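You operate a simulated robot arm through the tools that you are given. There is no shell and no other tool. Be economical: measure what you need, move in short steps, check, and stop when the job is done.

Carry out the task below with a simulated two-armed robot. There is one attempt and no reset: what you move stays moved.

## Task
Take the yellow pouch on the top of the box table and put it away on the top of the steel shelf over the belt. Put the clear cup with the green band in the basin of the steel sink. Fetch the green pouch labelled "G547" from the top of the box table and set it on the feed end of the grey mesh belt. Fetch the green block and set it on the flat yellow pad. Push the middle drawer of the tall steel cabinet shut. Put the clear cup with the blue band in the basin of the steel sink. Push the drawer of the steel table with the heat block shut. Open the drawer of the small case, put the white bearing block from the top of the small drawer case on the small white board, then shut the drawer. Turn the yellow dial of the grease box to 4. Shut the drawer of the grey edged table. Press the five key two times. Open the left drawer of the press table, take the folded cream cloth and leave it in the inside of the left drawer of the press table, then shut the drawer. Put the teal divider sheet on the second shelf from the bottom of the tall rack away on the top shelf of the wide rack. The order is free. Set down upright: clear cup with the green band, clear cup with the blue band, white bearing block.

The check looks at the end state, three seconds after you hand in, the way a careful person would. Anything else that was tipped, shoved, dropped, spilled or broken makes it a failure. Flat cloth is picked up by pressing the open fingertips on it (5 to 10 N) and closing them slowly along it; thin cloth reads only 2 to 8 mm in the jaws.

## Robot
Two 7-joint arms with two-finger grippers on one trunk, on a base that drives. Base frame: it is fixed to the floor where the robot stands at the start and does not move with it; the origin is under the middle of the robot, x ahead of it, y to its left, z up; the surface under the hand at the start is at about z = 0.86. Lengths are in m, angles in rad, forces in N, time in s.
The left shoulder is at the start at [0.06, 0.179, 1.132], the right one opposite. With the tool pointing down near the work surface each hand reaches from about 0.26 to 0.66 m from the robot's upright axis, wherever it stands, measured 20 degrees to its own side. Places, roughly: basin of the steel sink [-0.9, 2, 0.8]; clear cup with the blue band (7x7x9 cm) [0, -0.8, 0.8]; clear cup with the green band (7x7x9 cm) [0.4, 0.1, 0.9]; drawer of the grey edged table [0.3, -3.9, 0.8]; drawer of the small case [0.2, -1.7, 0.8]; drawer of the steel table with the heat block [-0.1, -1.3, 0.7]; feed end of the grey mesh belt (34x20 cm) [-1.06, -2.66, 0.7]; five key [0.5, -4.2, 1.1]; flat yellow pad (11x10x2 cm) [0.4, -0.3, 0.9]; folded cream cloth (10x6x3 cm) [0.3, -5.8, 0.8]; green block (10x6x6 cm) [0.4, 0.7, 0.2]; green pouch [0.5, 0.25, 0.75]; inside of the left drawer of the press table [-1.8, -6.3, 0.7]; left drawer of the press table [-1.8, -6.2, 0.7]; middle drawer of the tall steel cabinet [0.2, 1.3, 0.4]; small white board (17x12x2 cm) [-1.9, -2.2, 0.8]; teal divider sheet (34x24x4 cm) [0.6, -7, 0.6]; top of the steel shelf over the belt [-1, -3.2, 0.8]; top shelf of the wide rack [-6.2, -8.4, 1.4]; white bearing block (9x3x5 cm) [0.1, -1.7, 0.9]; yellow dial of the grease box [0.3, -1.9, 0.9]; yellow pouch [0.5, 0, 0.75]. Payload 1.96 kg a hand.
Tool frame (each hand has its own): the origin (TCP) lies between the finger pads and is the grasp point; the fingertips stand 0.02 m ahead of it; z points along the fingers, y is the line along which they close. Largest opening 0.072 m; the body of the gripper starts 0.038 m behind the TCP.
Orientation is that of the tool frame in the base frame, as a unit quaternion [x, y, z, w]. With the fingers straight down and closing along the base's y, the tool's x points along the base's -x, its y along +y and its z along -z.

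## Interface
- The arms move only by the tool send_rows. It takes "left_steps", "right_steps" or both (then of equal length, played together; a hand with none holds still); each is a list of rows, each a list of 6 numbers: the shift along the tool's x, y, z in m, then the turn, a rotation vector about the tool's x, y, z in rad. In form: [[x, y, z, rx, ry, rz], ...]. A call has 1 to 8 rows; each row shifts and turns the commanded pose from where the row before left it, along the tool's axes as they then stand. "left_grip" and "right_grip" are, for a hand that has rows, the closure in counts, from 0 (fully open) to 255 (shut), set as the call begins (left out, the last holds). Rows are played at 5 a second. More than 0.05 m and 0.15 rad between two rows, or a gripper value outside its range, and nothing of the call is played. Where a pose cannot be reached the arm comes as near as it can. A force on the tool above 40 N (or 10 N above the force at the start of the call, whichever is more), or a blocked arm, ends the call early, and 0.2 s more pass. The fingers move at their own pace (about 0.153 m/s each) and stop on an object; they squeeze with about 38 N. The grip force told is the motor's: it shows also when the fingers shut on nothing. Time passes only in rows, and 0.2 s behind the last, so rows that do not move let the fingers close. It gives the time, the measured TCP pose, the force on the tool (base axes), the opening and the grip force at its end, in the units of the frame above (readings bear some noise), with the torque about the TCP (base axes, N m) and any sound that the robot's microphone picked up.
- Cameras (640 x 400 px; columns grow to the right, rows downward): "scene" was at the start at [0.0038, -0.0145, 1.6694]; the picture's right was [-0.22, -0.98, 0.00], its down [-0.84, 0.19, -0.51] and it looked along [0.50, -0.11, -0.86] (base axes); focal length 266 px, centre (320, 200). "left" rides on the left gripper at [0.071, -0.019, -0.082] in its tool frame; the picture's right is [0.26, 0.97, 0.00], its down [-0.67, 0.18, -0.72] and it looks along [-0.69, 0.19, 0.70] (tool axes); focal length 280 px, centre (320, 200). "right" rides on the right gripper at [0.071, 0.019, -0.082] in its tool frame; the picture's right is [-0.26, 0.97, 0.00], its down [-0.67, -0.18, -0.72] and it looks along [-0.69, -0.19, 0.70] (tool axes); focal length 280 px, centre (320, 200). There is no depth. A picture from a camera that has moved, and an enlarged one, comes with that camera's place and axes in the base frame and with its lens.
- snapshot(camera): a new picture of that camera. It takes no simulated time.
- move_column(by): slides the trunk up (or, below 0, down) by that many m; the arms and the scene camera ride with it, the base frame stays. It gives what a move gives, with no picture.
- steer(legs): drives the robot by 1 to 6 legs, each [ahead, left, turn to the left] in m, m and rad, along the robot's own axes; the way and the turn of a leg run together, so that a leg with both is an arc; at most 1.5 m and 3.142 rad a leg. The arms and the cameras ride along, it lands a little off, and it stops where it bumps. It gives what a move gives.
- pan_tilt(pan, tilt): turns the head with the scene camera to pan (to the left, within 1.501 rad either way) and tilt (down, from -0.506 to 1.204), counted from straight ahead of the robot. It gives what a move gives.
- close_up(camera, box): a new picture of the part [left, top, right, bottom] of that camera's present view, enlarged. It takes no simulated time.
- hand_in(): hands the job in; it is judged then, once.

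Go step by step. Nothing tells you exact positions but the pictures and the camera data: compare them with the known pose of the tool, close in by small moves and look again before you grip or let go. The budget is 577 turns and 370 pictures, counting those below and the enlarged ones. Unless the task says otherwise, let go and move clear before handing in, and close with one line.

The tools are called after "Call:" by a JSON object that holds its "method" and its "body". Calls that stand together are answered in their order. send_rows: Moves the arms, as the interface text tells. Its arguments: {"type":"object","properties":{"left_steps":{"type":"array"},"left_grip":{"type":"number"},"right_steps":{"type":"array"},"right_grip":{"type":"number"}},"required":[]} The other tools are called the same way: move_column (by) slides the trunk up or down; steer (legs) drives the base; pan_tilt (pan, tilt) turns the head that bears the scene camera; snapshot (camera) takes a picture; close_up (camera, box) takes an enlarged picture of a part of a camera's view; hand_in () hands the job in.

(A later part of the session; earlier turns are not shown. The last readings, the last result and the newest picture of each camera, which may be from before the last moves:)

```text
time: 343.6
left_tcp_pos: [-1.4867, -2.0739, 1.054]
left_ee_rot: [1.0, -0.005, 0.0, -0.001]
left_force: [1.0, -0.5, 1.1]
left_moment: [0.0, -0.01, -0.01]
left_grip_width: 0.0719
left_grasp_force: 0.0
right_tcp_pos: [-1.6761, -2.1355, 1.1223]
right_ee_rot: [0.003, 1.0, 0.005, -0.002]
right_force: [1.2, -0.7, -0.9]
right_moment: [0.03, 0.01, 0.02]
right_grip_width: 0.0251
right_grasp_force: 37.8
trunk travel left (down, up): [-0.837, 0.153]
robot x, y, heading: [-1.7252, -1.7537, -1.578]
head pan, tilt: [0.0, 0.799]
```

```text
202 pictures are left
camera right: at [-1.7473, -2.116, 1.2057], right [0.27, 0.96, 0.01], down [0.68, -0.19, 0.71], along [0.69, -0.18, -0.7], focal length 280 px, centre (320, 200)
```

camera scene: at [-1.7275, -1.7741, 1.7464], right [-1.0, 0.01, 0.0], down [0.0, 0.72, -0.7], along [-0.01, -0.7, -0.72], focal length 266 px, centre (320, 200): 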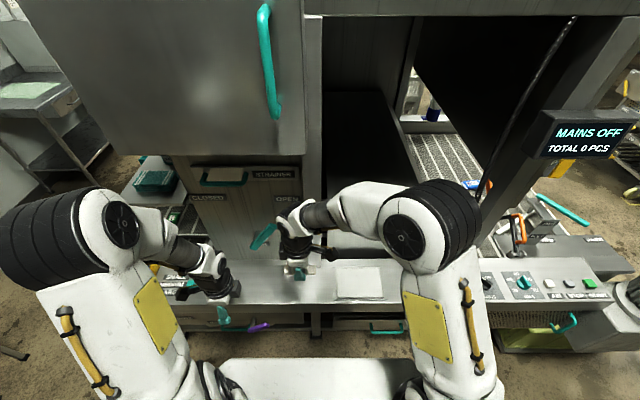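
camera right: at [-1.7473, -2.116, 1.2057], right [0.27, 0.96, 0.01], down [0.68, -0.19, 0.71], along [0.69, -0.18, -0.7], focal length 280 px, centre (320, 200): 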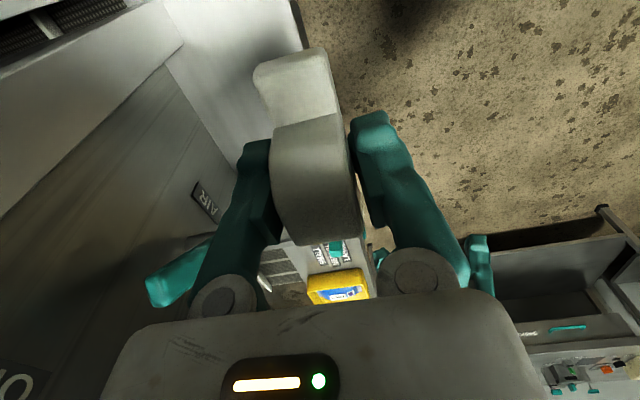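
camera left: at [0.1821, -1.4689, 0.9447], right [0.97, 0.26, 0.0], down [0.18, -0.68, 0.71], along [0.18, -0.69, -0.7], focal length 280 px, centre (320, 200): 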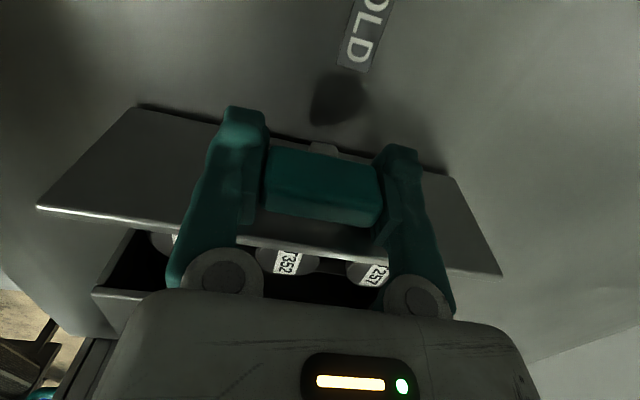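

Board centre ≈ [-1.894, -2.271]. Move over it (x first, staying clear of the lever).

Call:
{"method": "send_rows", "body": {"right_steps": [[0.045, 0, 0, 0, 0, 0], [0.045, 0, 0, 0, 0, 0], [0.045, -0.015, 0, 0, 0, 0], [0.04, -0.025, 0, 0, 0, 0], [0.04, -0.025, 0, 0, 0, 0], [0, -0.04, 0.02, 0, 0, 0], [0, -0.03, 0.03, 0, 0, 0], [0, 0, 0.03, 0, 0, 0]]}}

Call:
{"method": "snapshot", "body": {"camera": "scene"}}

Call:
{"method": "snapshot", "body": {"camera": "right"}}

```text
time: 345.4
left_tcp_pos: [-1.4864, -2.0744, 1.0536]
left_ee_rot: [1.0, -0.006, 0.001, -0.001]
left_force: [0.8, 0.7, -0.4]
left_moment: [-0.02, 0.03, 0.01]
left_grip_width: 0.072
left_grasp_force: 0.0
right_tcp_pos: [-1.8928, -2.2687, 1.0398]
right_ee_rot: [0.002, 1.0, 0.006, -0.001]
right_force: [-0.1, 0.2, -0.5]
right_moment: [-0.04, -0.05, 0.01]
right_grip_width: 0.0252
right_grasp_force: 37.9
trunk travel left (down, up): [-0.837, 0.153]
robot x, y, heading: [-1.726, -1.7525, -1.583]
head pan, tilt: [0.0, 0.799]
```

```text
201 pictures are left
camera scene: at [-1.7297, -1.774, 1.7465], right [-1.0, 0.01, 0.0], down [0.01, 0.72, -0.7], along [-0.01, -0.7, -0.72], focal length 266 px, centre (320, 200)
```

scene: 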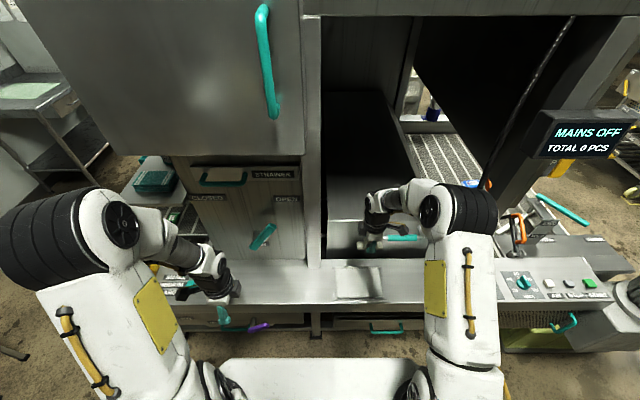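

```text
200 pictures are left
camera right: at [-1.9644, -2.2495, 1.1225], right [0.27, 0.96, 0.01], down [0.68, -0.19, 0.71], along [0.69, -0.18, -0.7], focal length 280 px, centre (320, 200)
```

right: 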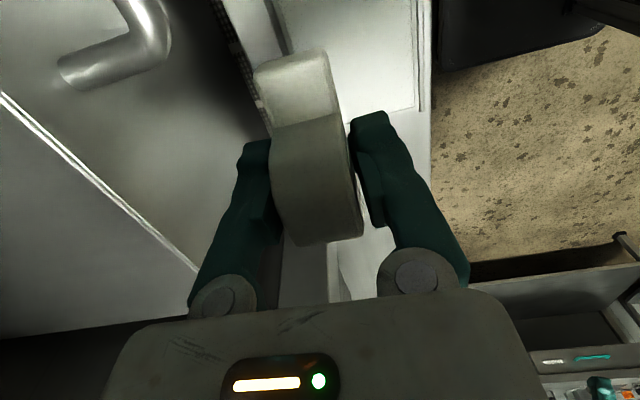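

Call:
{"method": "send_rows", "body": {"right_steps": [[0, 0, 0.045, 0, 0, 0], [0, 0, 0.045, 0, 0, 0], [0, 0, 0.045, 0, 0, 0], [0, 0, 0.035, 0, 0, 0], [0, 0, 0, 0, 0, 0]]}}

Call:
{"method": "snapshot", "body": {"camera": "right"}}

Call:
{"method": "close_up", "body": {"camera": "scene", "box": [310, 200, 450, 310]}}

```text
time: 346.6
left_tcp_pos: [-1.4874, -2.0738, 1.0533]
left_ee_rot: [1.0, -0.006, 0.001, -0.001]
left_force: [-0.4, 0.3, 0.7]
left_moment: [-0.01, 0.0, -0.01]
left_grip_width: 0.0722
left_grasp_force: 0.0
right_tcp_pos: [-1.8902, -2.2686, 0.8708]
right_ee_rot: [0.003, 1.0, 0.006, 0.0]
right_force: [-0.3, -0.7, -0.2]
right_moment: [0.02, -0.03, 0.01]
right_grip_width: 0.0251
right_grasp_force: 37.9
trunk travel left (down, up): [-0.837, 0.153]
robot x, y, heading: [-1.7246, -1.7538, -1.573]
head pan, tilt: [0.0, 0.799]
```

```text
199 pictures are left
camera right: at [-1.9622, -2.2486, 0.9539], right [0.27, 0.96, 0.01], down [0.68, -0.19, 0.71], along [0.69, -0.18, -0.7], focal length 280 px, centre (320, 200)
```

right: 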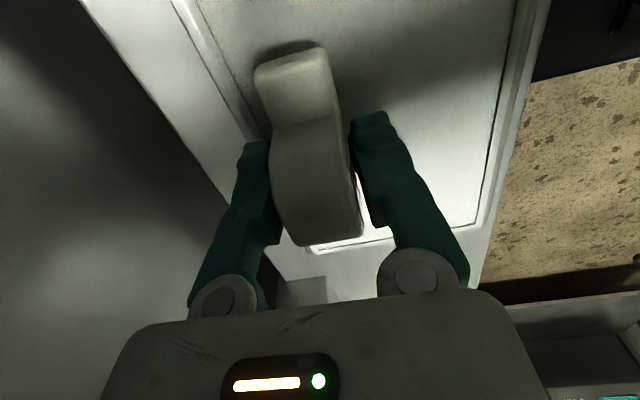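

```text
3.64 times, centred on (380, 255) of scene
camera zoom: at [-1.7291, -1.7738, 1.7464], right [-1.0, 0.01, 0.0], down [0.01, 0.72, -0.7], along [-0.01, -0.7, -0.72], focal length 967 px, centre (102, 0)
```

zoom: 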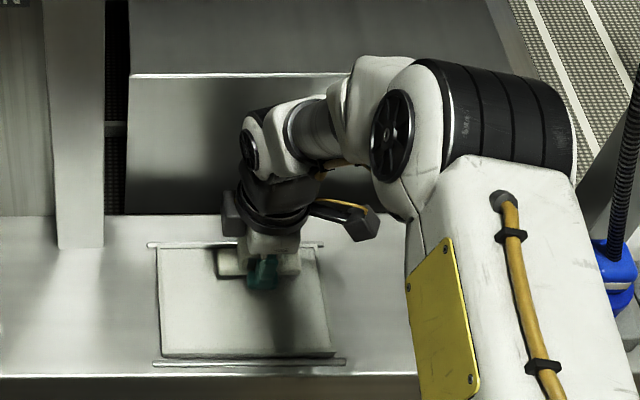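

Call:
{"method": "send_rows", "body": {"right_steps": [[0, 0, 0.02, 0, 0, 0], [0, 0, 0.015, 0, 0, 0], [0, 0, 0.008, 0, 0, 0], [0, 0, 0.006, 0, 0, 0], [0, 0, 0.006, 0, 0, 0], [0, 0, 0.006, 0, 0, 0]]}}

Call:
{"method": "snapshot", "body": {"camera": "right"}}

```text
time: 347.1
left_tcp_pos: [-1.487, -2.0728, 1.0546]
left_ee_rot: [1.0, -0.006, 0.001, -0.001]
left_force: [0.0, -1.1, 0.4]
left_moment: [0.04, 0.01, -0.02]
left_grip_width: 0.072
left_grasp_force: 0.0
right_tcp_pos: [-1.892, -2.2692, 0.8524]
right_ee_rot: [0.004, 1.0, 0.003, -0.001]
right_force: [1.0, 5.3, 16.1]
right_moment: [-0.2, -0.07, 0.03]
right_grip_width: 0.0249
right_grasp_force: 38.4
trunk travel left (down, up): [-0.837, 0.153]
robot x, y, heading: [-1.7294, -1.7523, -1.575]
head pan, tilt: [0.0, 0.799]
stopped in row 2 (right hand): the force on the tool passed its limit at 51 N (the readings are from after the stop); the commanded pose is now the measured one
```

```text
197 pictures are left
camera right: at [-1.9629, -2.2498, 0.9347], right [0.27, 0.96, 0.0], down [0.68, -0.19, 0.71], along [0.69, -0.19, -0.7], focal length 280 px, centre (320, 200)
```

right: 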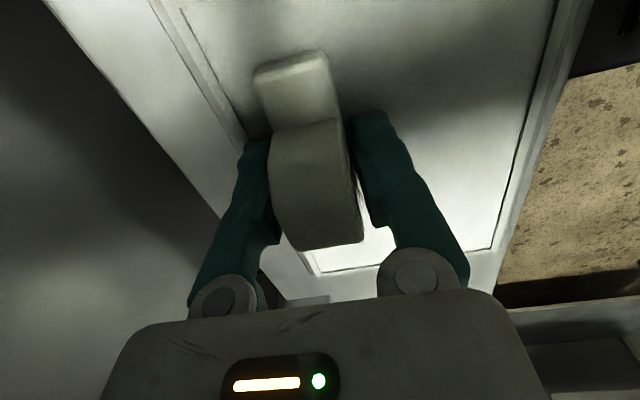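

Contact with the board at a slightly higher level than assumed, so the block is 2 cm toward the back. Lift slightly, shift +y 2 cm, set down.

Call:
{"method": "send_rows", "body": {"right_steps": [[0, 0, -0.012, 0, 0, 0], [0, 0.02, 0, 0, 0, 0], [0, 0, 0.006, 0, 0, 0], [0, 0, 0.004, 0, 0, 0], [0, 0, 0.002, 0, 0, 0], [0, 0, 0, 0, 0, 0]]}}

Call:
{"method": "close_up", "body": {"camera": "scene", "box": [310, 200, 450, 310]}}

```text
time: 348.5
left_tcp_pos: [-1.4867, -2.0731, 1.0554]
left_ee_rot: [1.0, -0.005, 0.001, 0.0]
left_force: [0.0, -1.1, 0.2]
left_moment: [-0.03, 0.0, -0.03]
left_grip_width: 0.0722
left_grasp_force: 0.0
right_tcp_pos: [-1.8906, -2.249, 0.8516]
right_ee_rot: [0.003, 1.0, 0.003, -0.002]
right_force: [-0.5, -1.6, 13.6]
right_moment: [-0.08, -0.03, 0.0]
right_grip_width: 0.0248
right_grasp_force: 37.6
trunk travel left (down, up): [-0.837, 0.153]
robot x, y, heading: [-1.7293, -1.7527, -1.58]
head pan, tilt: [0.0, 0.799]
```

```text
3.64 times, centred on (380, 255) of scene
camera zoom: at [-1.7288, -1.7728, 1.7467], right [-1.0, 0.01, 0.0], down [0.01, 0.72, -0.7], along [-0.01, -0.7, -0.72], focal length 967 px, centre (102, 0)
```

zoom: 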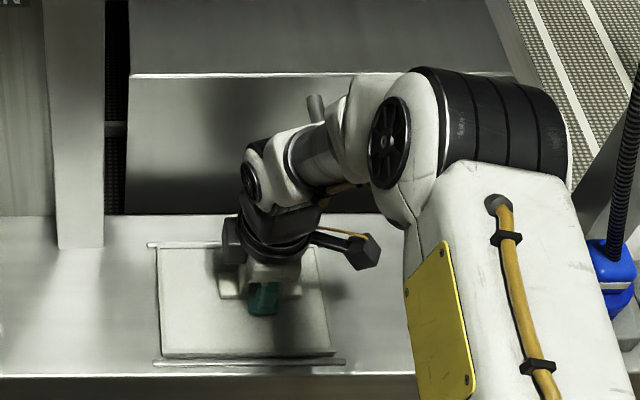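

Block rests on the board, centred. Release and lift.

Call:
{"method": "send_rows", "body": {"right_steps": [[0, 0, -0.001, 0, 0, 0], [0, 0, 0, 0, 0, 0], [0, 0, 0, 0, 0, 0], [0, 0, -0.03, 0, 0, 0], [0, 0, -0.045, 0, 0, 0], [0, 0, -0.045, 0, 0, 0], [0, 0.03, -0.03, 0, 0, 0], [0, 0.045, -0.02, 0, 0, 0]], "right_grip": 75}}

Call:
{"method": "close_up", "body": {"camera": "scene", "box": [310, 200, 450, 310]}}

Call:
{"method": "snapshot", "body": {"camera": "right"}}

```text
time: 350.3
left_tcp_pos: [-1.4867, -2.0718, 1.0528]
left_ee_rot: [1.0, -0.007, 0.001, 0.001]
left_force: [0.1, -0.1, -0.6]
left_moment: [0.01, 0.03, -0.02]
left_grip_width: 0.0722
left_grasp_force: 0.0
right_tcp_pos: [-1.8898, -2.1735, 1.0253]
right_ee_rot: [0.003, 1.0, 0.003, -0.003]
right_force: [0.3, -0.5, 0.9]
right_moment: [0.01, -0.01, -0.02]
right_grip_width: 0.0507
right_grasp_force: 0.0
trunk travel left (down, up): [-0.837, 0.153]
robot x, y, heading: [-1.7294, -1.7551, -1.58]
head pan, tilt: [0.0, 0.799]
```

```text
3.64 times, centred on (380, 255) of scene
camera zoom: at [-1.7288, -1.7712, 1.7464], right [-1.0, 0.01, 0.0], down [0.01, 0.72, -0.7], along [-0.01, -0.7, -0.72], focal length 967 px, centre (102, 0)
```

zoom: 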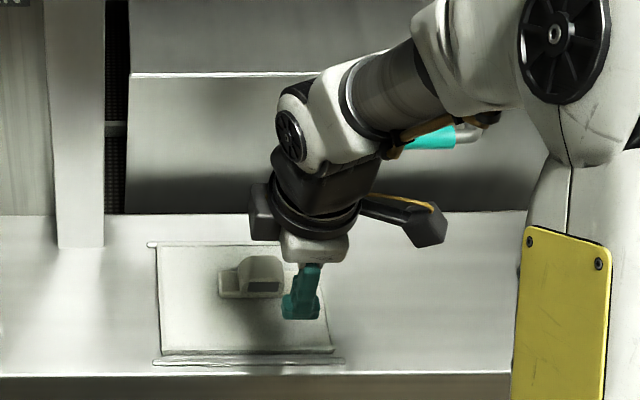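

```text
194 pictures are left
camera right: at [-1.9611, -2.153, 1.1077], right [0.27, 0.96, 0.0], down [0.68, -0.19, 0.71], along [0.69, -0.19, -0.7], focal length 280 px, centre (320, 200)
```

right: 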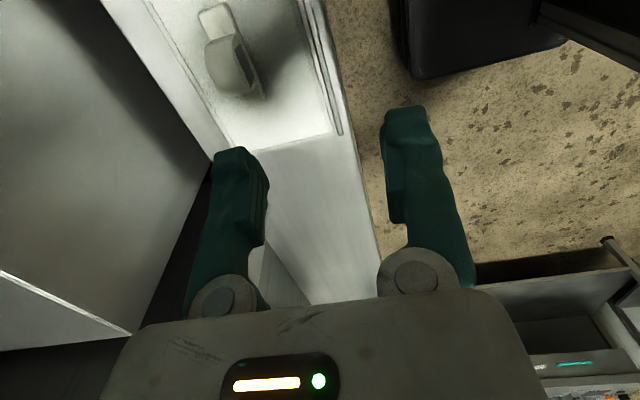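

Bearing block stands on the board. Return to the small case to shut its drawer and set the dial.

Call:
{"method": "send_rows", "body": {"right_steps": [[0, 0.045, 0, 0, 0, 0], [0, 0.045, 0, 0, 0, 0], [0, 0, 0, 0, 0, 0]]}}

Call:
{"method": "steer", "body": {"legs": [[-0.3, 0, 0.01], [0, 1.05, 0], [0, 0, 1.5708], [0, -0.22, 0], [0.3, 0, 0]]}}

Call:
{"method": "pan_tilt", "body": {"pan": 0, "tilt": 0.85}}

Call:
{"method": "snapshot", "body": {"camera": "scene"}}

```text
time: 351.1
left_tcp_pos: [-1.4871, -2.075, 1.0536]
left_ee_rot: [1.0, -0.006, 0.002, -0.002]
left_force: [-0.9, 0.0, -1.0]
left_moment: [0.02, -0.01, 0.01]
left_grip_width: 0.0718
left_grasp_force: 0.0
right_tcp_pos: [-1.8894, -2.0843, 1.0257]
right_ee_rot: [0.002, 1.0, 0.003, 0.0]
right_force: [-0.5, -0.1, 0.1]
right_moment: [-0.03, 0.02, 0.0]
right_grip_width: 0.051
right_grasp_force: 0.0
trunk travel left (down, up): [-0.837, 0.153]
robot x, y, heading: [-1.7275, -1.7547, -1.573]
head pan, tilt: [0.0, 0.799]
```

```text
time: 364.9
left_tcp_pos: [-0.0527, -1.439, 1.053]
left_ee_rot: [0.711, 0.703, 0.0, -0.001]
left_force: [-1.1, 0.1, 0.6]
left_moment: [0.0, 0.03, 0.0]
left_grip_width: 0.0722
left_grasp_force: 0.1
right_tcp_pos: [-0.042, -1.8414, 1.0247]
right_ee_rot: [-0.705, 0.709, 0.002, -0.002]
right_force: [-0.3, 0.5, 0.3]
right_moment: [0.04, 0.01, 0.0]
right_grip_width: 0.0509
right_grasp_force: 0.0
trunk travel left (down, up): [-0.837, 0.153]
robot x, y, heading: [-0.3735, -1.6789, -0.008]
head pan, tilt: [0.0, 0.799]
```

```text
time: 365.6
left_tcp_pos: [-0.052, -1.4387, 1.0528]
left_ee_rot: [0.712, 0.702, 0.001, -0.002]
left_force: [-0.2, -0.4, 0.2]
left_moment: [0.01, 0.01, 0.02]
left_grip_width: 0.0722
left_grasp_force: 0.1
right_tcp_pos: [-0.0423, -1.8409, 1.0237]
right_ee_rot: [-0.705, 0.709, 0.003, -0.004]
right_force: [0.1, -0.1, -0.5]
right_moment: [0.02, -0.04, -0.01]
right_grip_width: 0.0507
right_grasp_force: 0.2
trunk travel left (down, up): [-0.837, 0.153]
robot x, y, heading: [-0.371, -1.6797, -0.006]
head pan, tilt: [0.0, 0.85]
```

```text
193 pictures are left
camera scene: at [-0.3554, -1.6792, 1.7424], right [-0.01, -1.0, 0.0], down [-0.75, 0.01, -0.66], along [0.66, 0.0, -0.75], focal length 266 px, centre (320, 200)
```

scene: 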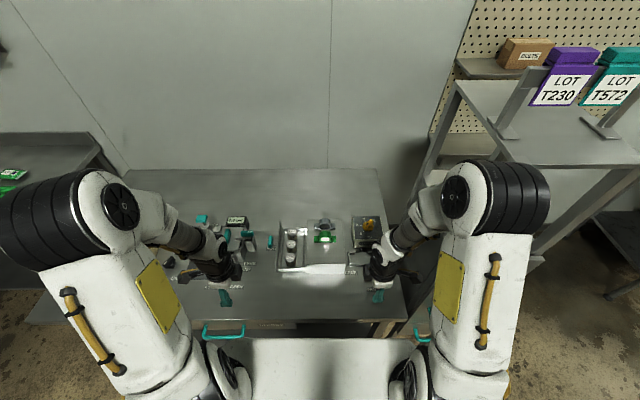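

Call:
{"method": "close_up", "body": {"camera": "scene", "box": [180, 200, 400, 310]}}

```text
2.91 times, centred on (290, 255) of scene
camera zoom: at [-0.3554, -1.6792, 1.7424], right [-0.01, -1.0, 0.0], down [-0.75, 0.01, -0.66], along [0.66, 0.0, -0.75], focal length 773 px, centre (407, 40)
```

zoom: 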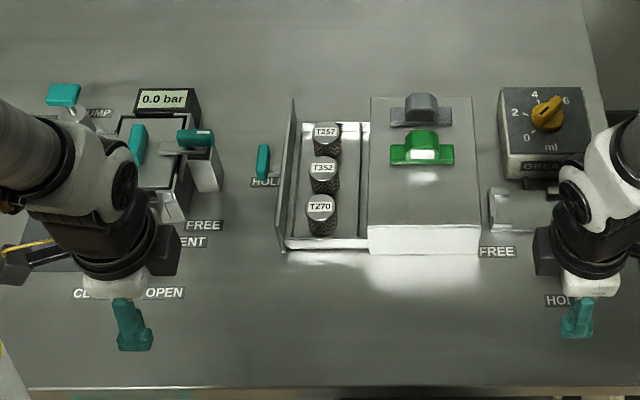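

Call:
{"method": "send_rows", "body": {"left_steps": [[-0.008, 0.045, 0, 0, 0, 0], [-0.008, 0.045, 0, 0, 0, 0], [-0.008, 0.045, 0, 0, 0, 0], [-0.008, 0.045, 0, 0, 0, 0], [0, 0, 0.03, 0, 0, 0], [0, 0, 0.045, 0, 0, 0], [0, 0, 0, 0, 0, 0]], "left_grip": 255}}

Call:
{"method": "snapshot", "body": {"camera": "left"}}

Call:
{"method": "close_up", "body": {"camera": "scene", "box": [180, 200, 400, 310]}}

```text
time: 367.2
left_tcp_pos: [0.1274, -1.4717, 0.978]
left_ee_rot: [0.711, 0.703, 0.001, -0.001]
left_force: [0.8, 1.5, -0.1]
left_moment: [0.01, 0.02, 0.04]
left_grip_width: 0.0002
left_grasp_force: 29.9
right_tcp_pos: [-0.0408, -1.8413, 1.0255]
right_ee_rot: [-0.705, 0.709, 0.002, -0.003]
right_force: [0.0, 0.0, 0.3]
right_moment: [0.04, -0.01, 0.0]
right_grip_width: 0.0508
right_grasp_force: 0.0
trunk travel left (down, up): [-0.837, 0.153]
robot x, y, heading: [-0.3756, -1.6796, -0.011]
head pan, tilt: [0.0, 0.85]
```

```text
191 pictures are left
camera left: at [0.1091, -1.4002, 1.0602], right [0.97, 0.25, 0.0], down [0.18, -0.68, 0.71], along [0.18, -0.69, -0.7], focal length 280 px, centre (320, 200)
```

left: 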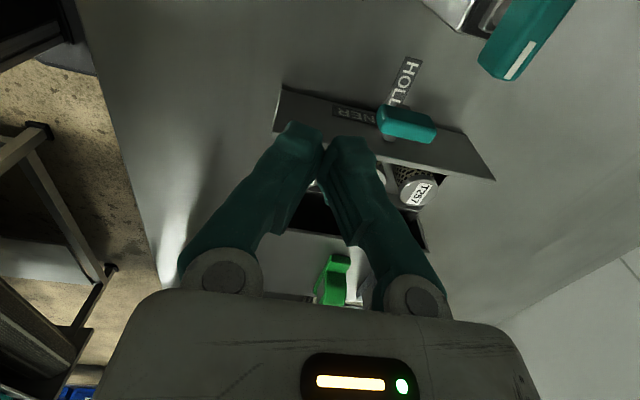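

```text
2.91 times, centred on (290, 255) of scene
camera zoom: at [-0.3561, -1.6795, 1.7424], right [-0.01, -1.0, 0.0], down [-0.75, 0.01, -0.66], along [0.66, 0.0, -0.75], focal length 773 px, centre (407, 40)
```

zoom: 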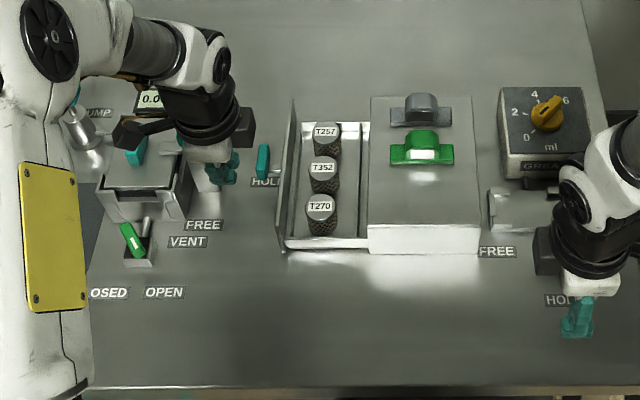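

Call:
{"method": "send_rows", "body": {"left_steps": [[0, 0.018, 0.04, 0, 0, 0], [0, 0, 0.045, 0, 0, 0], [0, 0, 0.035, 0, 0, 0], [0, 0, 0, 0, 0, 0]]}}

Call:
{"method": "snapshot", "body": {"camera": "left"}}

```text
time: 368.2
left_tcp_pos: [0.146, -1.474, 0.8566]
left_ee_rot: [0.711, 0.703, 0.0, -0.001]
left_force: [-0.1, -0.1, 0.4]
left_moment: [-0.04, 0.01, 0.0]
left_grip_width: 0.0004
left_grasp_force: 29.3
right_tcp_pos: [-0.0412, -1.8413, 1.0249]
right_ee_rot: [-0.705, 0.709, 0.003, -0.003]
right_force: [0.2, 0.0, 1.1]
right_moment: [-0.03, -0.03, -0.01]
right_grip_width: 0.0508
right_grasp_force: 0.1
trunk travel left (down, up): [-0.837, 0.153]
robot x, y, heading: [-0.372, -1.6808, -0.004]
head pan, tilt: [0.0, 0.85]
```

```text
189 pictures are left
camera left: at [0.1274, -1.402, 0.9395], right [0.97, 0.25, 0.0], down [0.18, -0.68, 0.71], along [0.18, -0.69, -0.7], focal length 280 px, centre (320, 200)
```

left: 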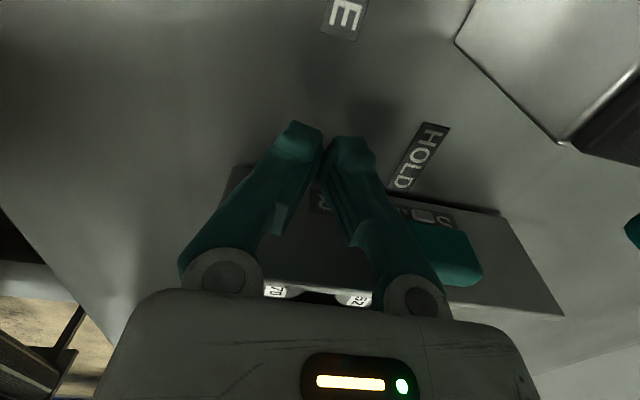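

Push the panel toward -y in small steps.

Call:
{"method": "send_rows", "body": {"left_steps": [[-0.02, 0, 0, 0, 0, 0], [-0.02, 0, 0, 0, 0, 0], [-0.02, 0, 0, 0, 0, 0], [-0.02, 0, 0, 0, 0, 0], [-0.02, 0, 0, 0, 0, 0], [-0.015, 0, 0, 0, 0, 0], [-0.01, 0, 0, 0, 0, 0], [0, 0, 0, 0, 0, 0]]}}

Call:
{"method": "close_up", "body": {"camera": "scene", "box": [180, 200, 400, 310]}}

```text
time: 370.0
left_tcp_pos: [0.1429, -1.5991, 0.8556]
left_ee_rot: [0.711, 0.703, 0.001, -0.001]
left_force: [0.1, 0.6, -0.5]
left_moment: [0.02, 0.0, 0.01]
left_grip_width: 0.0
left_grasp_force: 29.9
right_tcp_pos: [-0.0414, -1.8421, 1.0244]
right_ee_rot: [-0.705, 0.709, 0.002, -0.003]
right_force: [-0.6, -0.3, 0.4]
right_moment: [0.01, 0.0, 0.02]
right_grip_width: 0.0506
right_grasp_force: 0.1
trunk travel left (down, up): [-0.837, 0.153]
robot x, y, heading: [-0.3722, -1.678, -0.008]
head pan, tilt: [0.0, 0.85]
```

```text
2.91 times, centred on (290, 255) of scene
camera zoom: at [-0.3559, -1.679, 1.7424], right [-0.01, -1.0, 0.0], down [-0.75, 0.01, -0.66], along [0.66, 0.0, -0.75], focal length 773 px, centre (407, 40)
```

zoom: 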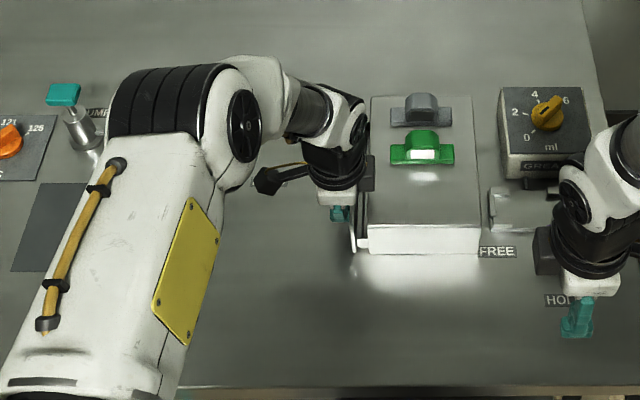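

Call:
{"method": "send_rows", "body": {"left_steps": [[-0.01, 0, 0, 0, 0, 0], [-0.005, 0, 0, 0, 0, 0], [-0.005, 0, 0, 0, 0, 0], [-0.005, 0, 0, 0, 0, 0], [-0.005, 0, 0, 0, 0, 0]]}}

Call:
{"method": "close_up", "body": {"camera": "scene", "box": [260, 210, 380, 300]}}

```text
time: 371.1
left_tcp_pos: [0.1443, -1.6134, 0.8571]
left_ee_rot: [0.709, 0.705, 0.005, -0.007]
left_force: [0.0, 19.8, 2.4]
left_moment: [0.23, 0.01, -0.02]
left_grip_width: 0.0061
left_grasp_force: 29.6
right_tcp_pos: [-0.0416, -1.8385, 1.0253]
right_ee_rot: [-0.707, 0.707, 0.002, -0.003]
right_force: [0.2, 0.0, 0.2]
right_moment: [-0.02, 0.0, 0.0]
right_grip_width: 0.0506
right_grasp_force: 0.1
trunk travel left (down, up): [-0.837, 0.153]
robot x, y, heading: [-0.3705, -1.6801, -0.007]
head pan, tilt: [0.0, 0.85]
stopped in row 5 (left hand): the force on the tool passed its limit at 44 N (the readings are from after the stop); the commanded pose is now the measured one
```

```text
4.44 times, centred on (320, 255) of scene
camera zoom: at [-0.3564, -1.6787, 1.7424], right [0.0, -1.0, 0.0], down [-0.75, 0.0, -0.66], along [0.66, 0.0, -0.75], focal length 1181 px, centre (320, -44)
```

zoom: 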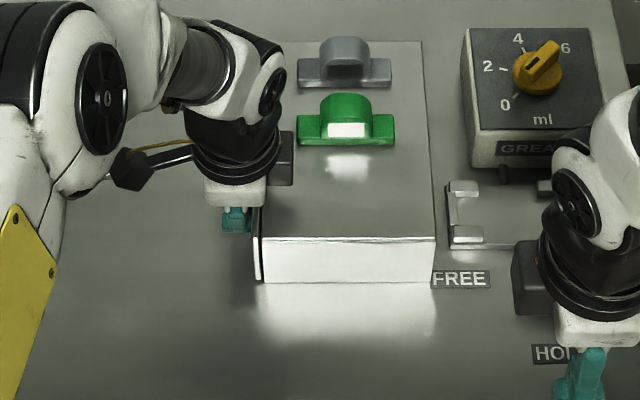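

Drawer shut. Withdraw the left hand and look at the dial with the right camera.

Call:
{"method": "send_rows", "body": {"left_steps": [[0.02, 0, 0, 0, 0, 0], [0.03, 0, -0.02, 0, 0, 0], [0.02, 0, -0.045, 0, 0, 0], [0, -0.03, -0.04, 0, 0, 0], [0, -0.045, -0.02, 0, 0, 0], [0, -0.045, 0, 0, 0, 0]]}}

Call:
{"method": "close_up", "body": {"camera": "scene", "box": [335, 205, 405, 255]}}

Call:
{"method": "snapshot", "body": {"camera": "right"}}

```text
time: 372.5
left_tcp_pos: [0.023, -1.5478, 0.9825]
left_ee_rot: [0.71, 0.704, 0.004, -0.004]
left_force: [0.6, -0.6, -0.2]
left_moment: [-0.02, 0.01, 0.0]
left_grip_width: 0.0001
left_grasp_force: 29.5
right_tcp_pos: [-0.0414, -1.8383, 1.0256]
right_ee_rot: [-0.706, 0.708, 0.002, -0.003]
right_force: [-1.6, 0.1, 0.0]
right_moment: [0.02, -0.02, 0.01]
right_grip_width: 0.0509
right_grasp_force: 0.0
trunk travel left (down, up): [-0.837, 0.153]
robot x, y, heading: [-0.3711, -1.677, -0.007]
head pan, tilt: [0.0, 0.85]
```

```text
8.00 times, centred on (370, 230) of scene
camera zoom: at [-0.3571, -1.6789, 1.7424], right [0.0, -1.0, 0.0], down [-0.75, 0.0, -0.66], along [0.66, 0.0, -0.75], focal length 2126 px, centre (-80, -40)
```

zoom: 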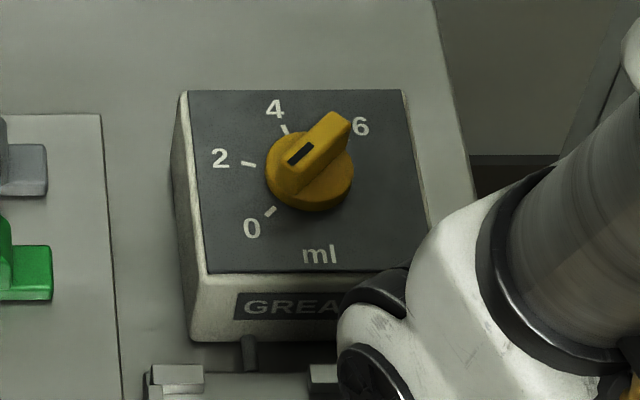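

```text
185 pictures are left
camera right: at [-0.0613, -1.9099, 1.108], right [-0.96, 0.26, 0.01], down [0.19, 0.68, 0.71], along [0.18, 0.69, -0.7], focal length 280 px, centre (320, 200)
```

right: 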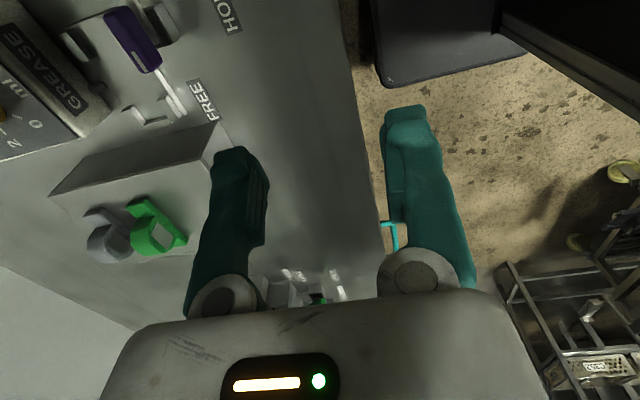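

The dial's black pointer line indicates 0; 4 lies 112° clockwise. The dial centre is ≈[0.268, -1.879]. Move the right hand above it.

Call:
{"method": "steer", "body": {"legs": [[0.06, 0, 0]]}}

Call:
{"method": "send_rows", "body": {"right_steps": [[0.005, -0.045, 0, 0, 0, 0], [0.005, -0.045, 0, 0, 0, 0], [0.005, -0.045, 0, 0, 0, 0], [0.005, -0.045, 0, 0, 0, 0], [0.005, -0.045, 0, 0, 0, 0], [0.01, -0.023, 0, 0, 0, 0], [0, 0, 0, 0, 0, 0]], "right_grip": 0}}

Call:
{"method": "snapshot", "body": {"camera": "right"}}

Call:
{"method": "close_up", "body": {"camera": "scene", "box": [320, 190, 430, 260]}}

```text
time: 373.4
left_tcp_pos: [0.0801, -1.5479, 0.9841]
left_ee_rot: [0.71, 0.705, 0.004, -0.003]
left_force: [-0.6, -0.8, 0.8]
left_moment: [0.03, 0.0, 0.01]
left_grip_width: 0.0001
left_grasp_force: 29.5
right_tcp_pos: [0.0146, -1.8407, 1.0262]
right_ee_rot: [-0.706, 0.708, 0.001, -0.003]
right_force: [-0.2, -0.3, 0.8]
right_moment: [0.02, 0.01, 0.01]
right_grip_width: 0.0508
right_grasp_force: 0.2
trunk travel left (down, up): [-0.837, 0.153]
robot x, y, heading: [-0.3129, -1.6794, -0.003]
head pan, tilt: [0.0, 0.85]
```

```text
time: 375.0
left_tcp_pos: [0.0819, -1.5474, 0.9828]
left_ee_rot: [0.71, 0.705, 0.004, -0.005]
left_force: [-0.9, 0.2, -0.4]
left_moment: [-0.03, 0.02, -0.02]
left_grip_width: 0.0
left_grasp_force: 29.9
right_tcp_pos: [0.2629, -1.8764, 1.0225]
right_ee_rot: [-0.707, 0.707, 0.003, -0.004]
right_force: [0.0, 0.3, 0.5]
right_moment: [0.01, 0.02, 0.0]
right_grip_width: 0.0723
right_grasp_force: 0.1
trunk travel left (down, up): [-0.837, 0.153]
robot x, y, heading: [-0.3128, -1.6782, -0.0]
head pan, tilt: [0.0, 0.85]
```

```text
184 pictures are left
camera right: at [0.2434, -1.9465, 1.1056], right [-0.96, 0.26, 0.01], down [0.19, 0.68, 0.71], along [0.18, 0.69, -0.7], focal length 280 px, centre (320, 200)
```

right: 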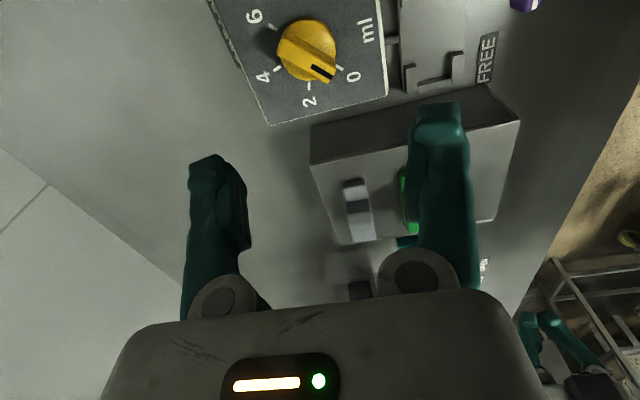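

```text
5.71 times, centred on (375, 225) of scene
camera zoom: at [-0.2987, -1.6787, 1.7424], right [0.0, -1.0, 0.0], down [-0.75, 0.0, -0.66], along [0.66, 0.0, -0.75], focal length 1519 px, centre (6, 57)
```

zoom: 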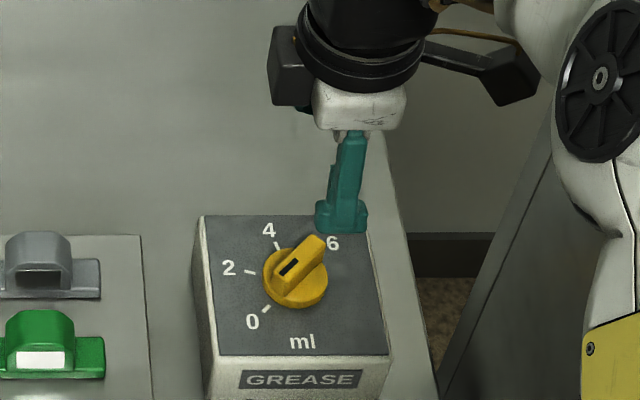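

Call:
{"method": "close_up", "body": {"camera": "right", "box": [220, 0, 400, 130]}}

```text
3.08 times, centred on (310, 65) of right
camera zoom: at [0.2434, -1.9465, 1.1056], right [-0.96, 0.26, 0.01], down [0.19, 0.68, 0.71], along [0.18, 0.69, -0.7], focal length 863 px, centre (351, 615)
```

zoom: 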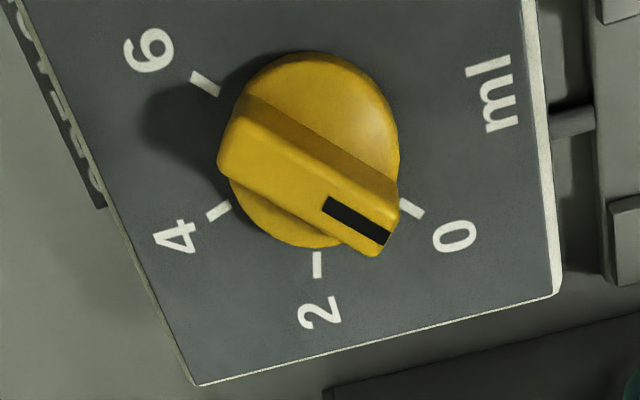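

Ticks give the dial centre (0.270, -1.878); pointer at 0, need ≈121° clockwise. Rotate the hand to square onto the ridge.

Call:
{"method": "send_rows", "body": {"right_steps": [[0, -0.007, 0, 0, 0, -0.1323], [0, 0, 0, 0, 0, -0.1323], [0, 0, 0, 0, 0, -0.1323], [0, 0, 0, 0, 0, -0.1323], [0, 0, 0, 0, 0, -0.1323], [0, 0, 0, 0, 0, -0.1323], [0, 0, 0.04, 0, 0, 0], [0, 0, 0, 0, 0, 0]], "right_grip": 120}}

Call:
{"method": "snapshot", "body": {"camera": "right"}}

Call:
{"method": "close_up", "body": {"camera": "scene", "box": [320, 190, 430, 260]}}

```text
time: 376.8
left_tcp_pos: [0.0822, -1.5466, 0.9827]
left_ee_rot: [0.71, 0.705, 0.002, -0.005]
left_force: [-1.1, -0.3, 0.3]
left_moment: [-0.04, -0.03, -0.01]
left_grip_width: 0.0002
left_grasp_force: 29.7
right_tcp_pos: [0.2713, -1.8774, 0.9829]
right_ee_rot: [0.925, -0.379, -0.003, 0.003]
right_force: [0.9, 0.4, 0.3]
right_moment: [0.01, -0.02, 0.01]
right_grip_width: 0.0382
right_grasp_force: 0.1
trunk travel left (down, up): [-0.837, 0.153]
robot x, y, heading: [-0.3138, -1.6766, -0.003]
head pan, tilt: [0.0, 0.85]
```

```text
181 pictures are left
camera right: at [0.3083, -1.939, 1.0653], right [-0.86, -0.5, 0.01], down [-0.35, 0.61, 0.72], along [-0.37, 0.62, -0.7], focal length 280 px, centre (320, 200)
```

right: 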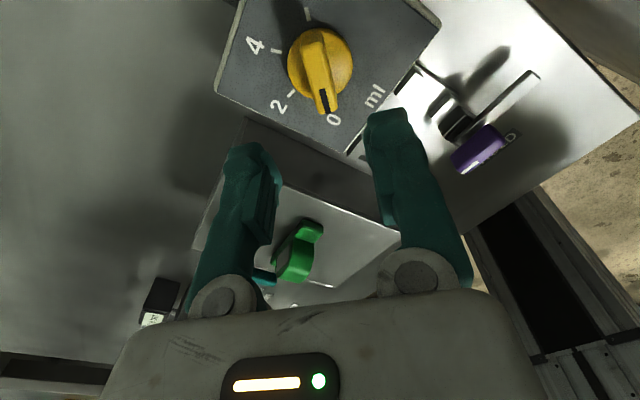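

```text
5.71 times, centred on (375, 225) of scene
camera zoom: at [-0.2984, -1.6786, 1.7424], right [0.0, -1.0, 0.0], down [-0.75, 0.0, -0.66], along [0.66, 0.0, -0.75], focal length 1519 px, centre (6, 57)
```

zoom: 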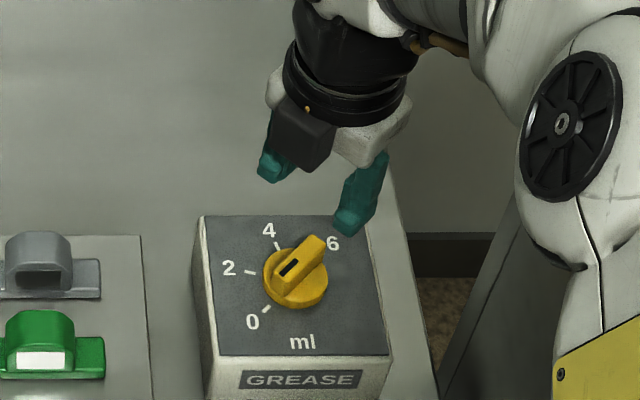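

Call:
{"method": "send_rows", "body": {"right_steps": [[0, 0, 0.04, 0, 0, 0], [0, 0, 0.025, 0, 0, 0], [0, 0, 0, 0, 0, 0]]}}

Call:
{"method": "snapshot", "body": {"camera": "right"}}

```text
time: 377.6
left_tcp_pos: [0.0822, -1.5471, 0.9825]
left_ee_rot: [0.709, 0.705, 0.002, -0.005]
left_force: [-0.3, -0.6, 0.7]
left_moment: [-0.02, 0.0, -0.04]
left_grip_width: 0.0
left_grasp_force: 29.6
right_tcp_pos: [0.2699, -1.8776, 0.9189]
right_ee_rot: [0.925, -0.38, -0.003, 0.003]
right_force: [-0.3, 0.7, -0.1]
right_moment: [0.03, 0.01, 0.01]
right_grip_width: 0.0381
right_grasp_force: 0.1
trunk travel left (down, up): [-0.837, 0.153]
robot x, y, heading: [-0.3164, -1.6826, -0.006]
head pan, tilt: [0.0, 0.85]
```

```text
179 pictures are left
camera right: at [0.3075, -1.9398, 1.0008], right [-0.86, -0.5, 0.01], down [-0.35, 0.61, 0.72], along [-0.37, 0.62, -0.7], focal length 280 px, centre (320, 200)
```

right: 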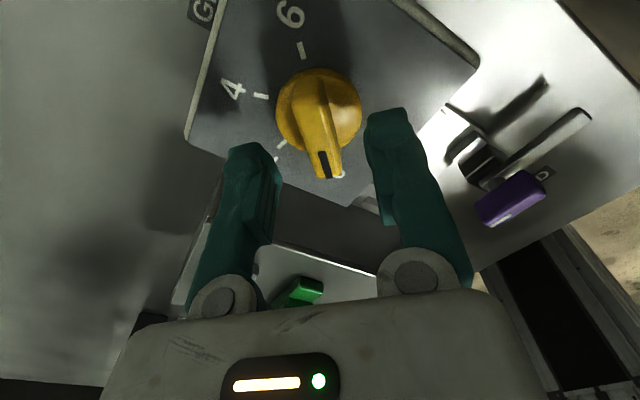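

Call:
{"method": "send_rows", "body": {"right_steps": [[0, 0, 0.015, 0, 0, 0], [0, 0, 0.01, 0, 0, 0], [0, 0, 0, 0, 0, 0]]}}

Call:
{"method": "snapshot", "body": {"camera": "right"}}

```text
time: 378.4
left_tcp_pos: [0.0822, -1.5468, 0.9825]
left_ee_rot: [0.71, 0.705, 0.003, -0.005]
left_force: [0.0, 0.1, -0.5]
left_moment: [-0.03, 0.01, 0.01]
left_grip_width: 0.0002
left_grasp_force: 29.7
right_tcp_pos: [0.2704, -1.8749, 0.8932]
right_ee_rot: [0.925, -0.379, -0.003, 0.004]
right_force: [0.0, -0.4, -0.3]
right_moment: [-0.01, 0.0, 0.02]
right_grip_width: 0.038
right_grasp_force: 0.1
trunk travel left (down, up): [-0.837, 0.153]
robot x, y, heading: [-0.3176, -1.6769, -0.004]
head pan, tilt: [0.0, 0.85]
```

```text
178 pictures are left
camera right: at [0.3074, -1.9393, 0.9749], right [-0.86, -0.5, 0.01], down [-0.35, 0.61, 0.72], along [-0.37, 0.62, -0.7], focal length 280 px, centre (320, 200)
```

right: 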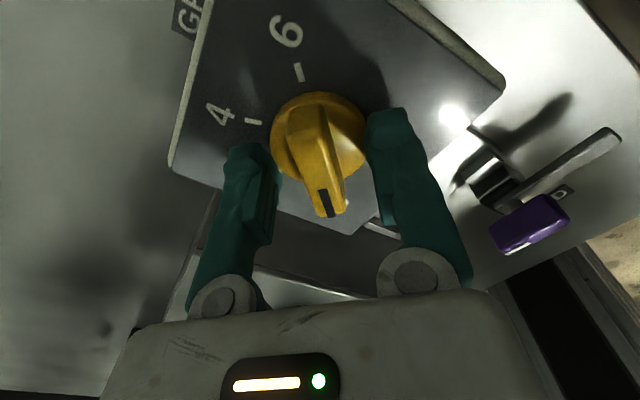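

Call:
{"method": "send_rows", "body": {"right_steps": [[0, 0, 0.006, 0, 0, 0], [0, 0, 0, 0, 0, 0]]}}

Call:
{"method": "send_rows", "body": {"right_steps": [[0, 0, 0, 0, 0, 0], [0, 0, 0, 0, 0, 0], [0, 0, 0, 0, 0, 0]], "right_grip": 255}}

Call:
{"method": "snapshot", "body": {"camera": "right"}}

```text
time: 379.0
left_tcp_pos: [0.0808, -1.5469, 0.984]
left_ee_rot: [0.709, 0.705, 0.004, -0.004]
left_force: [-0.2, -0.3, 0.5]
left_moment: [0.03, 0.02, -0.02]
left_grip_width: 0.0001
left_grasp_force: 29.8
right_tcp_pos: [0.2698, -1.875, 0.889]
right_ee_rot: [0.925, -0.381, -0.001, 0.002]
right_force: [-3.1, -2.6, 19.6]
right_moment: [-0.14, -0.17, 0.01]
right_grip_width: 0.0394
right_grasp_force: 10.3
trunk travel left (down, up): [-0.837, 0.153]
robot x, y, heading: [-0.3167, -1.6784, -0.007]
head pan, tilt: [0.0, 0.85]
```

```text
time: 379.4
left_tcp_pos: [0.0798, -1.5482, 0.985]
left_ee_rot: [0.709, 0.705, 0.004, -0.004]
left_force: [0.3, 0.0, 1.2]
left_moment: [0.03, -0.01, 0.0]
left_grip_width: 0.0
left_grasp_force: 30.0
right_tcp_pos: [0.2714, -1.878, 0.8953]
right_ee_rot: [0.925, -0.38, 0.002, 0.002]
right_force: [-10.7, -1.7, 26.2]
right_moment: [0.29, 0.46, -0.07]
right_grip_width: 0.0133
right_grasp_force: 40.2
trunk travel left (down, up): [-0.837, 0.153]
robot x, y, heading: [-0.3167, -1.6775, -0.005]
head pan, tilt: [0.0, 0.85]
stopped in row 1 (right hand): the force on the tool passed its limit at 92 N (the readings are from after the stop); the commanded pose is now the measured one
```

```text
177 pictures are left
camera right: at [0.3068, -1.9398, 0.9778], right [-0.87, -0.5, 0.0], down [-0.35, 0.61, 0.71], along [-0.36, 0.62, -0.7], focal length 280 px, centre (320, 200)
```

right: 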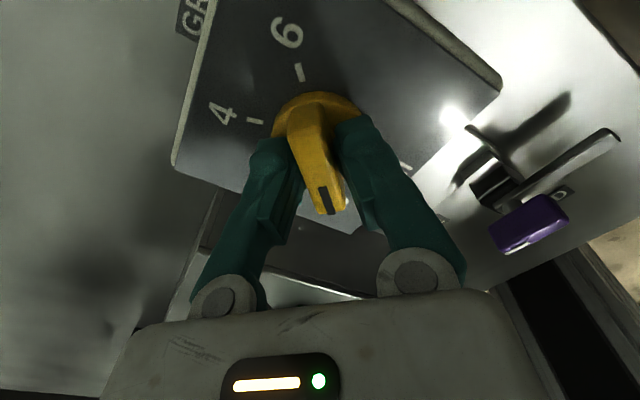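

Call:
{"method": "send_rows", "body": {"right_steps": [[0, 0, -0.003, 0, 0, 0], [0, 0, 0, 0, 0, 0.1], [0, 0, 0, 0, 0, 0.14], [0, 0, 0, 0, 0, 0.14], [0, 0, 0, 0, 0, 0.14], [0, 0, 0, 0, 0, 0.14], [0, 0, 0, 0, 0, 0.14], [0, 0, 0, 0, 0, 0]]}}

Call:
{"method": "snapshot", "body": {"camera": "right"}}

```text
time: 381.2
left_tcp_pos: [0.0801, -1.5485, 0.9832]
left_ee_rot: [0.709, 0.705, 0.004, -0.003]
left_force: [0.8, -0.6, -0.1]
left_moment: [0.0, -0.02, 0.0]
left_grip_width: 0.0
left_grasp_force: 30.0
right_tcp_pos: [0.2707, -1.8767, 0.8947]
right_ee_rot: [-0.703, 0.711, -0.001, -0.002]
right_force: [-14.9, -1.0, 5.6]
right_moment: [0.4, 0.13, 0.0]
right_grip_width: 0.0131
right_grasp_force: 39.8
trunk travel left (down, up): [-0.837, 0.153]
robot x, y, heading: [-0.3116, -1.6804, -0.003]
head pan, tilt: [0.0, 0.85]
```

```text
176 pictures are left
camera right: at [0.2508, -1.9469, 0.9776], right [-0.96, 0.27, 0.0], down [0.19, 0.68, 0.71], along [0.19, 0.69, -0.7], focal length 280 px, centre (320, 200)
```

right: 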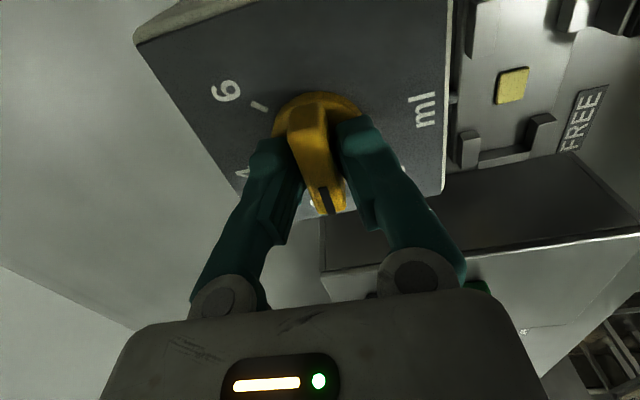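

Call:
{"method": "send_rows", "body": {"right_steps": [[0, 0, 0, 0, 0, 0.14], [0, 0, 0, 0, 0, 0.14], [0, 0, 0, 0, 0, 0.14], [0, 0, 0, 0, 0, 0.14], [0, 0, 0, 0, 0, 0.14], [0, 0, 0, 0, 0, 0.14], [0, 0, 0, 0, 0, 0.14], [0, 0, 0, 0, 0, 0.14]]}}

Call:
{"method": "send_rows", "body": {"right_steps": [[0, 0, 0, 0, 0, 0.09], [0, 0, 0, 0, 0, 0.09], [0, 0, 0, 0, 0, 0]]}}

Call:
{"method": "snapshot", "body": {"camera": "right"}}

Call:
{"method": "close_up", "body": {"camera": "scene", "box": [320, 190, 430, 260]}}

```text
time: 383.0
left_tcp_pos: [0.08, -1.5476, 0.9833]
left_ee_rot: [0.709, 0.705, 0.003, -0.004]
left_force: [-0.4, -0.2, -0.2]
left_moment: [-0.02, 0.04, -0.02]
left_grip_width: 0.0
left_grasp_force: 29.6
right_tcp_pos: [0.2725, -1.8782, 0.8944]
right_ee_rot: [-0.218, 0.976, -0.002, -0.001]
right_force: [-14.6, 0.5, 0.5]
right_moment: [-0.49, 1.09, 0.0]
right_grip_width: 0.0133
right_grasp_force: 39.8
trunk travel left (down, up): [-0.837, 0.153]
robot x, y, heading: [-0.3153, -1.6789, -0.004]
head pan, tilt: [0.0, 0.85]
```

```text
time: 383.8
left_tcp_pos: [0.0791, -1.5474, 0.9836]
left_ee_rot: [0.71, 0.704, 0.003, -0.004]
left_force: [0.8, -0.1, 0.6]
left_moment: [0.0, -0.01, 0.01]
left_grip_width: 0.0
left_grasp_force: 29.6
right_tcp_pos: [0.273, -1.8775, 0.8958]
right_ee_rot: [-0.129, 0.992, -0.002, 0.0]
right_force: [-13.2, 1.0, 0.5]
right_moment: [-0.11, 0.64, -0.01]
right_grip_width: 0.0135
right_grasp_force: 40.3
trunk travel left (down, up): [-0.837, 0.153]
robot x, y, heading: [-0.3087, -1.6754, -0.003]
head pan, tilt: [0.0, 0.85]
```

```text
175 pictures are left
camera right: at [0.1977, -1.8763, 0.9773], right [0.0, 1.0, 0.0], down [0.7, 0.0, 0.71], along [0.71, -0.01, -0.7], focal length 280 px, centre (320, 200)
```

right: 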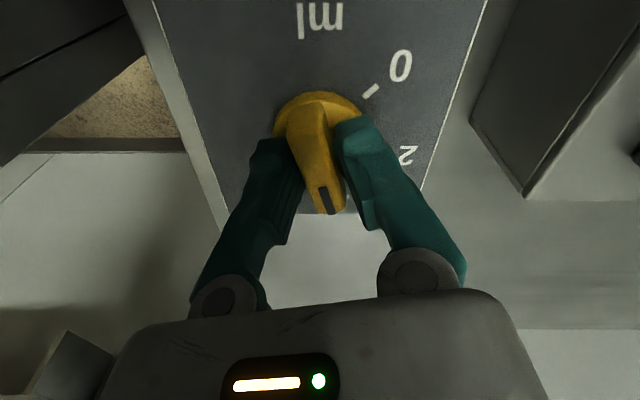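

```text
5.71 times, centred on (375, 225) of scene
camera zoom: at [-0.3004, -1.6785, 1.7424], right [0.0, -1.0, 0.0], down [-0.75, 0.0, -0.66], along [0.66, 0.0, -0.75], focal length 1519 px, centre (6, 57)
```

zoom: 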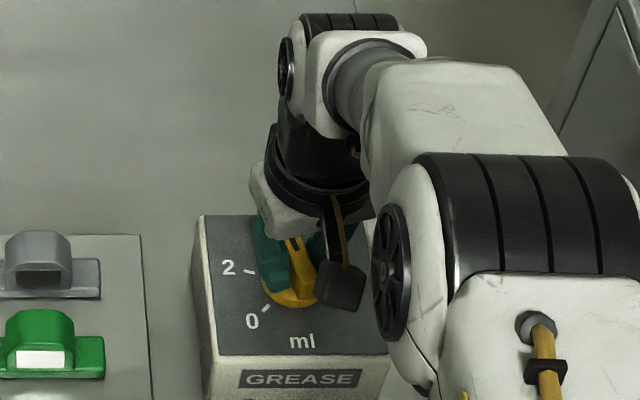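

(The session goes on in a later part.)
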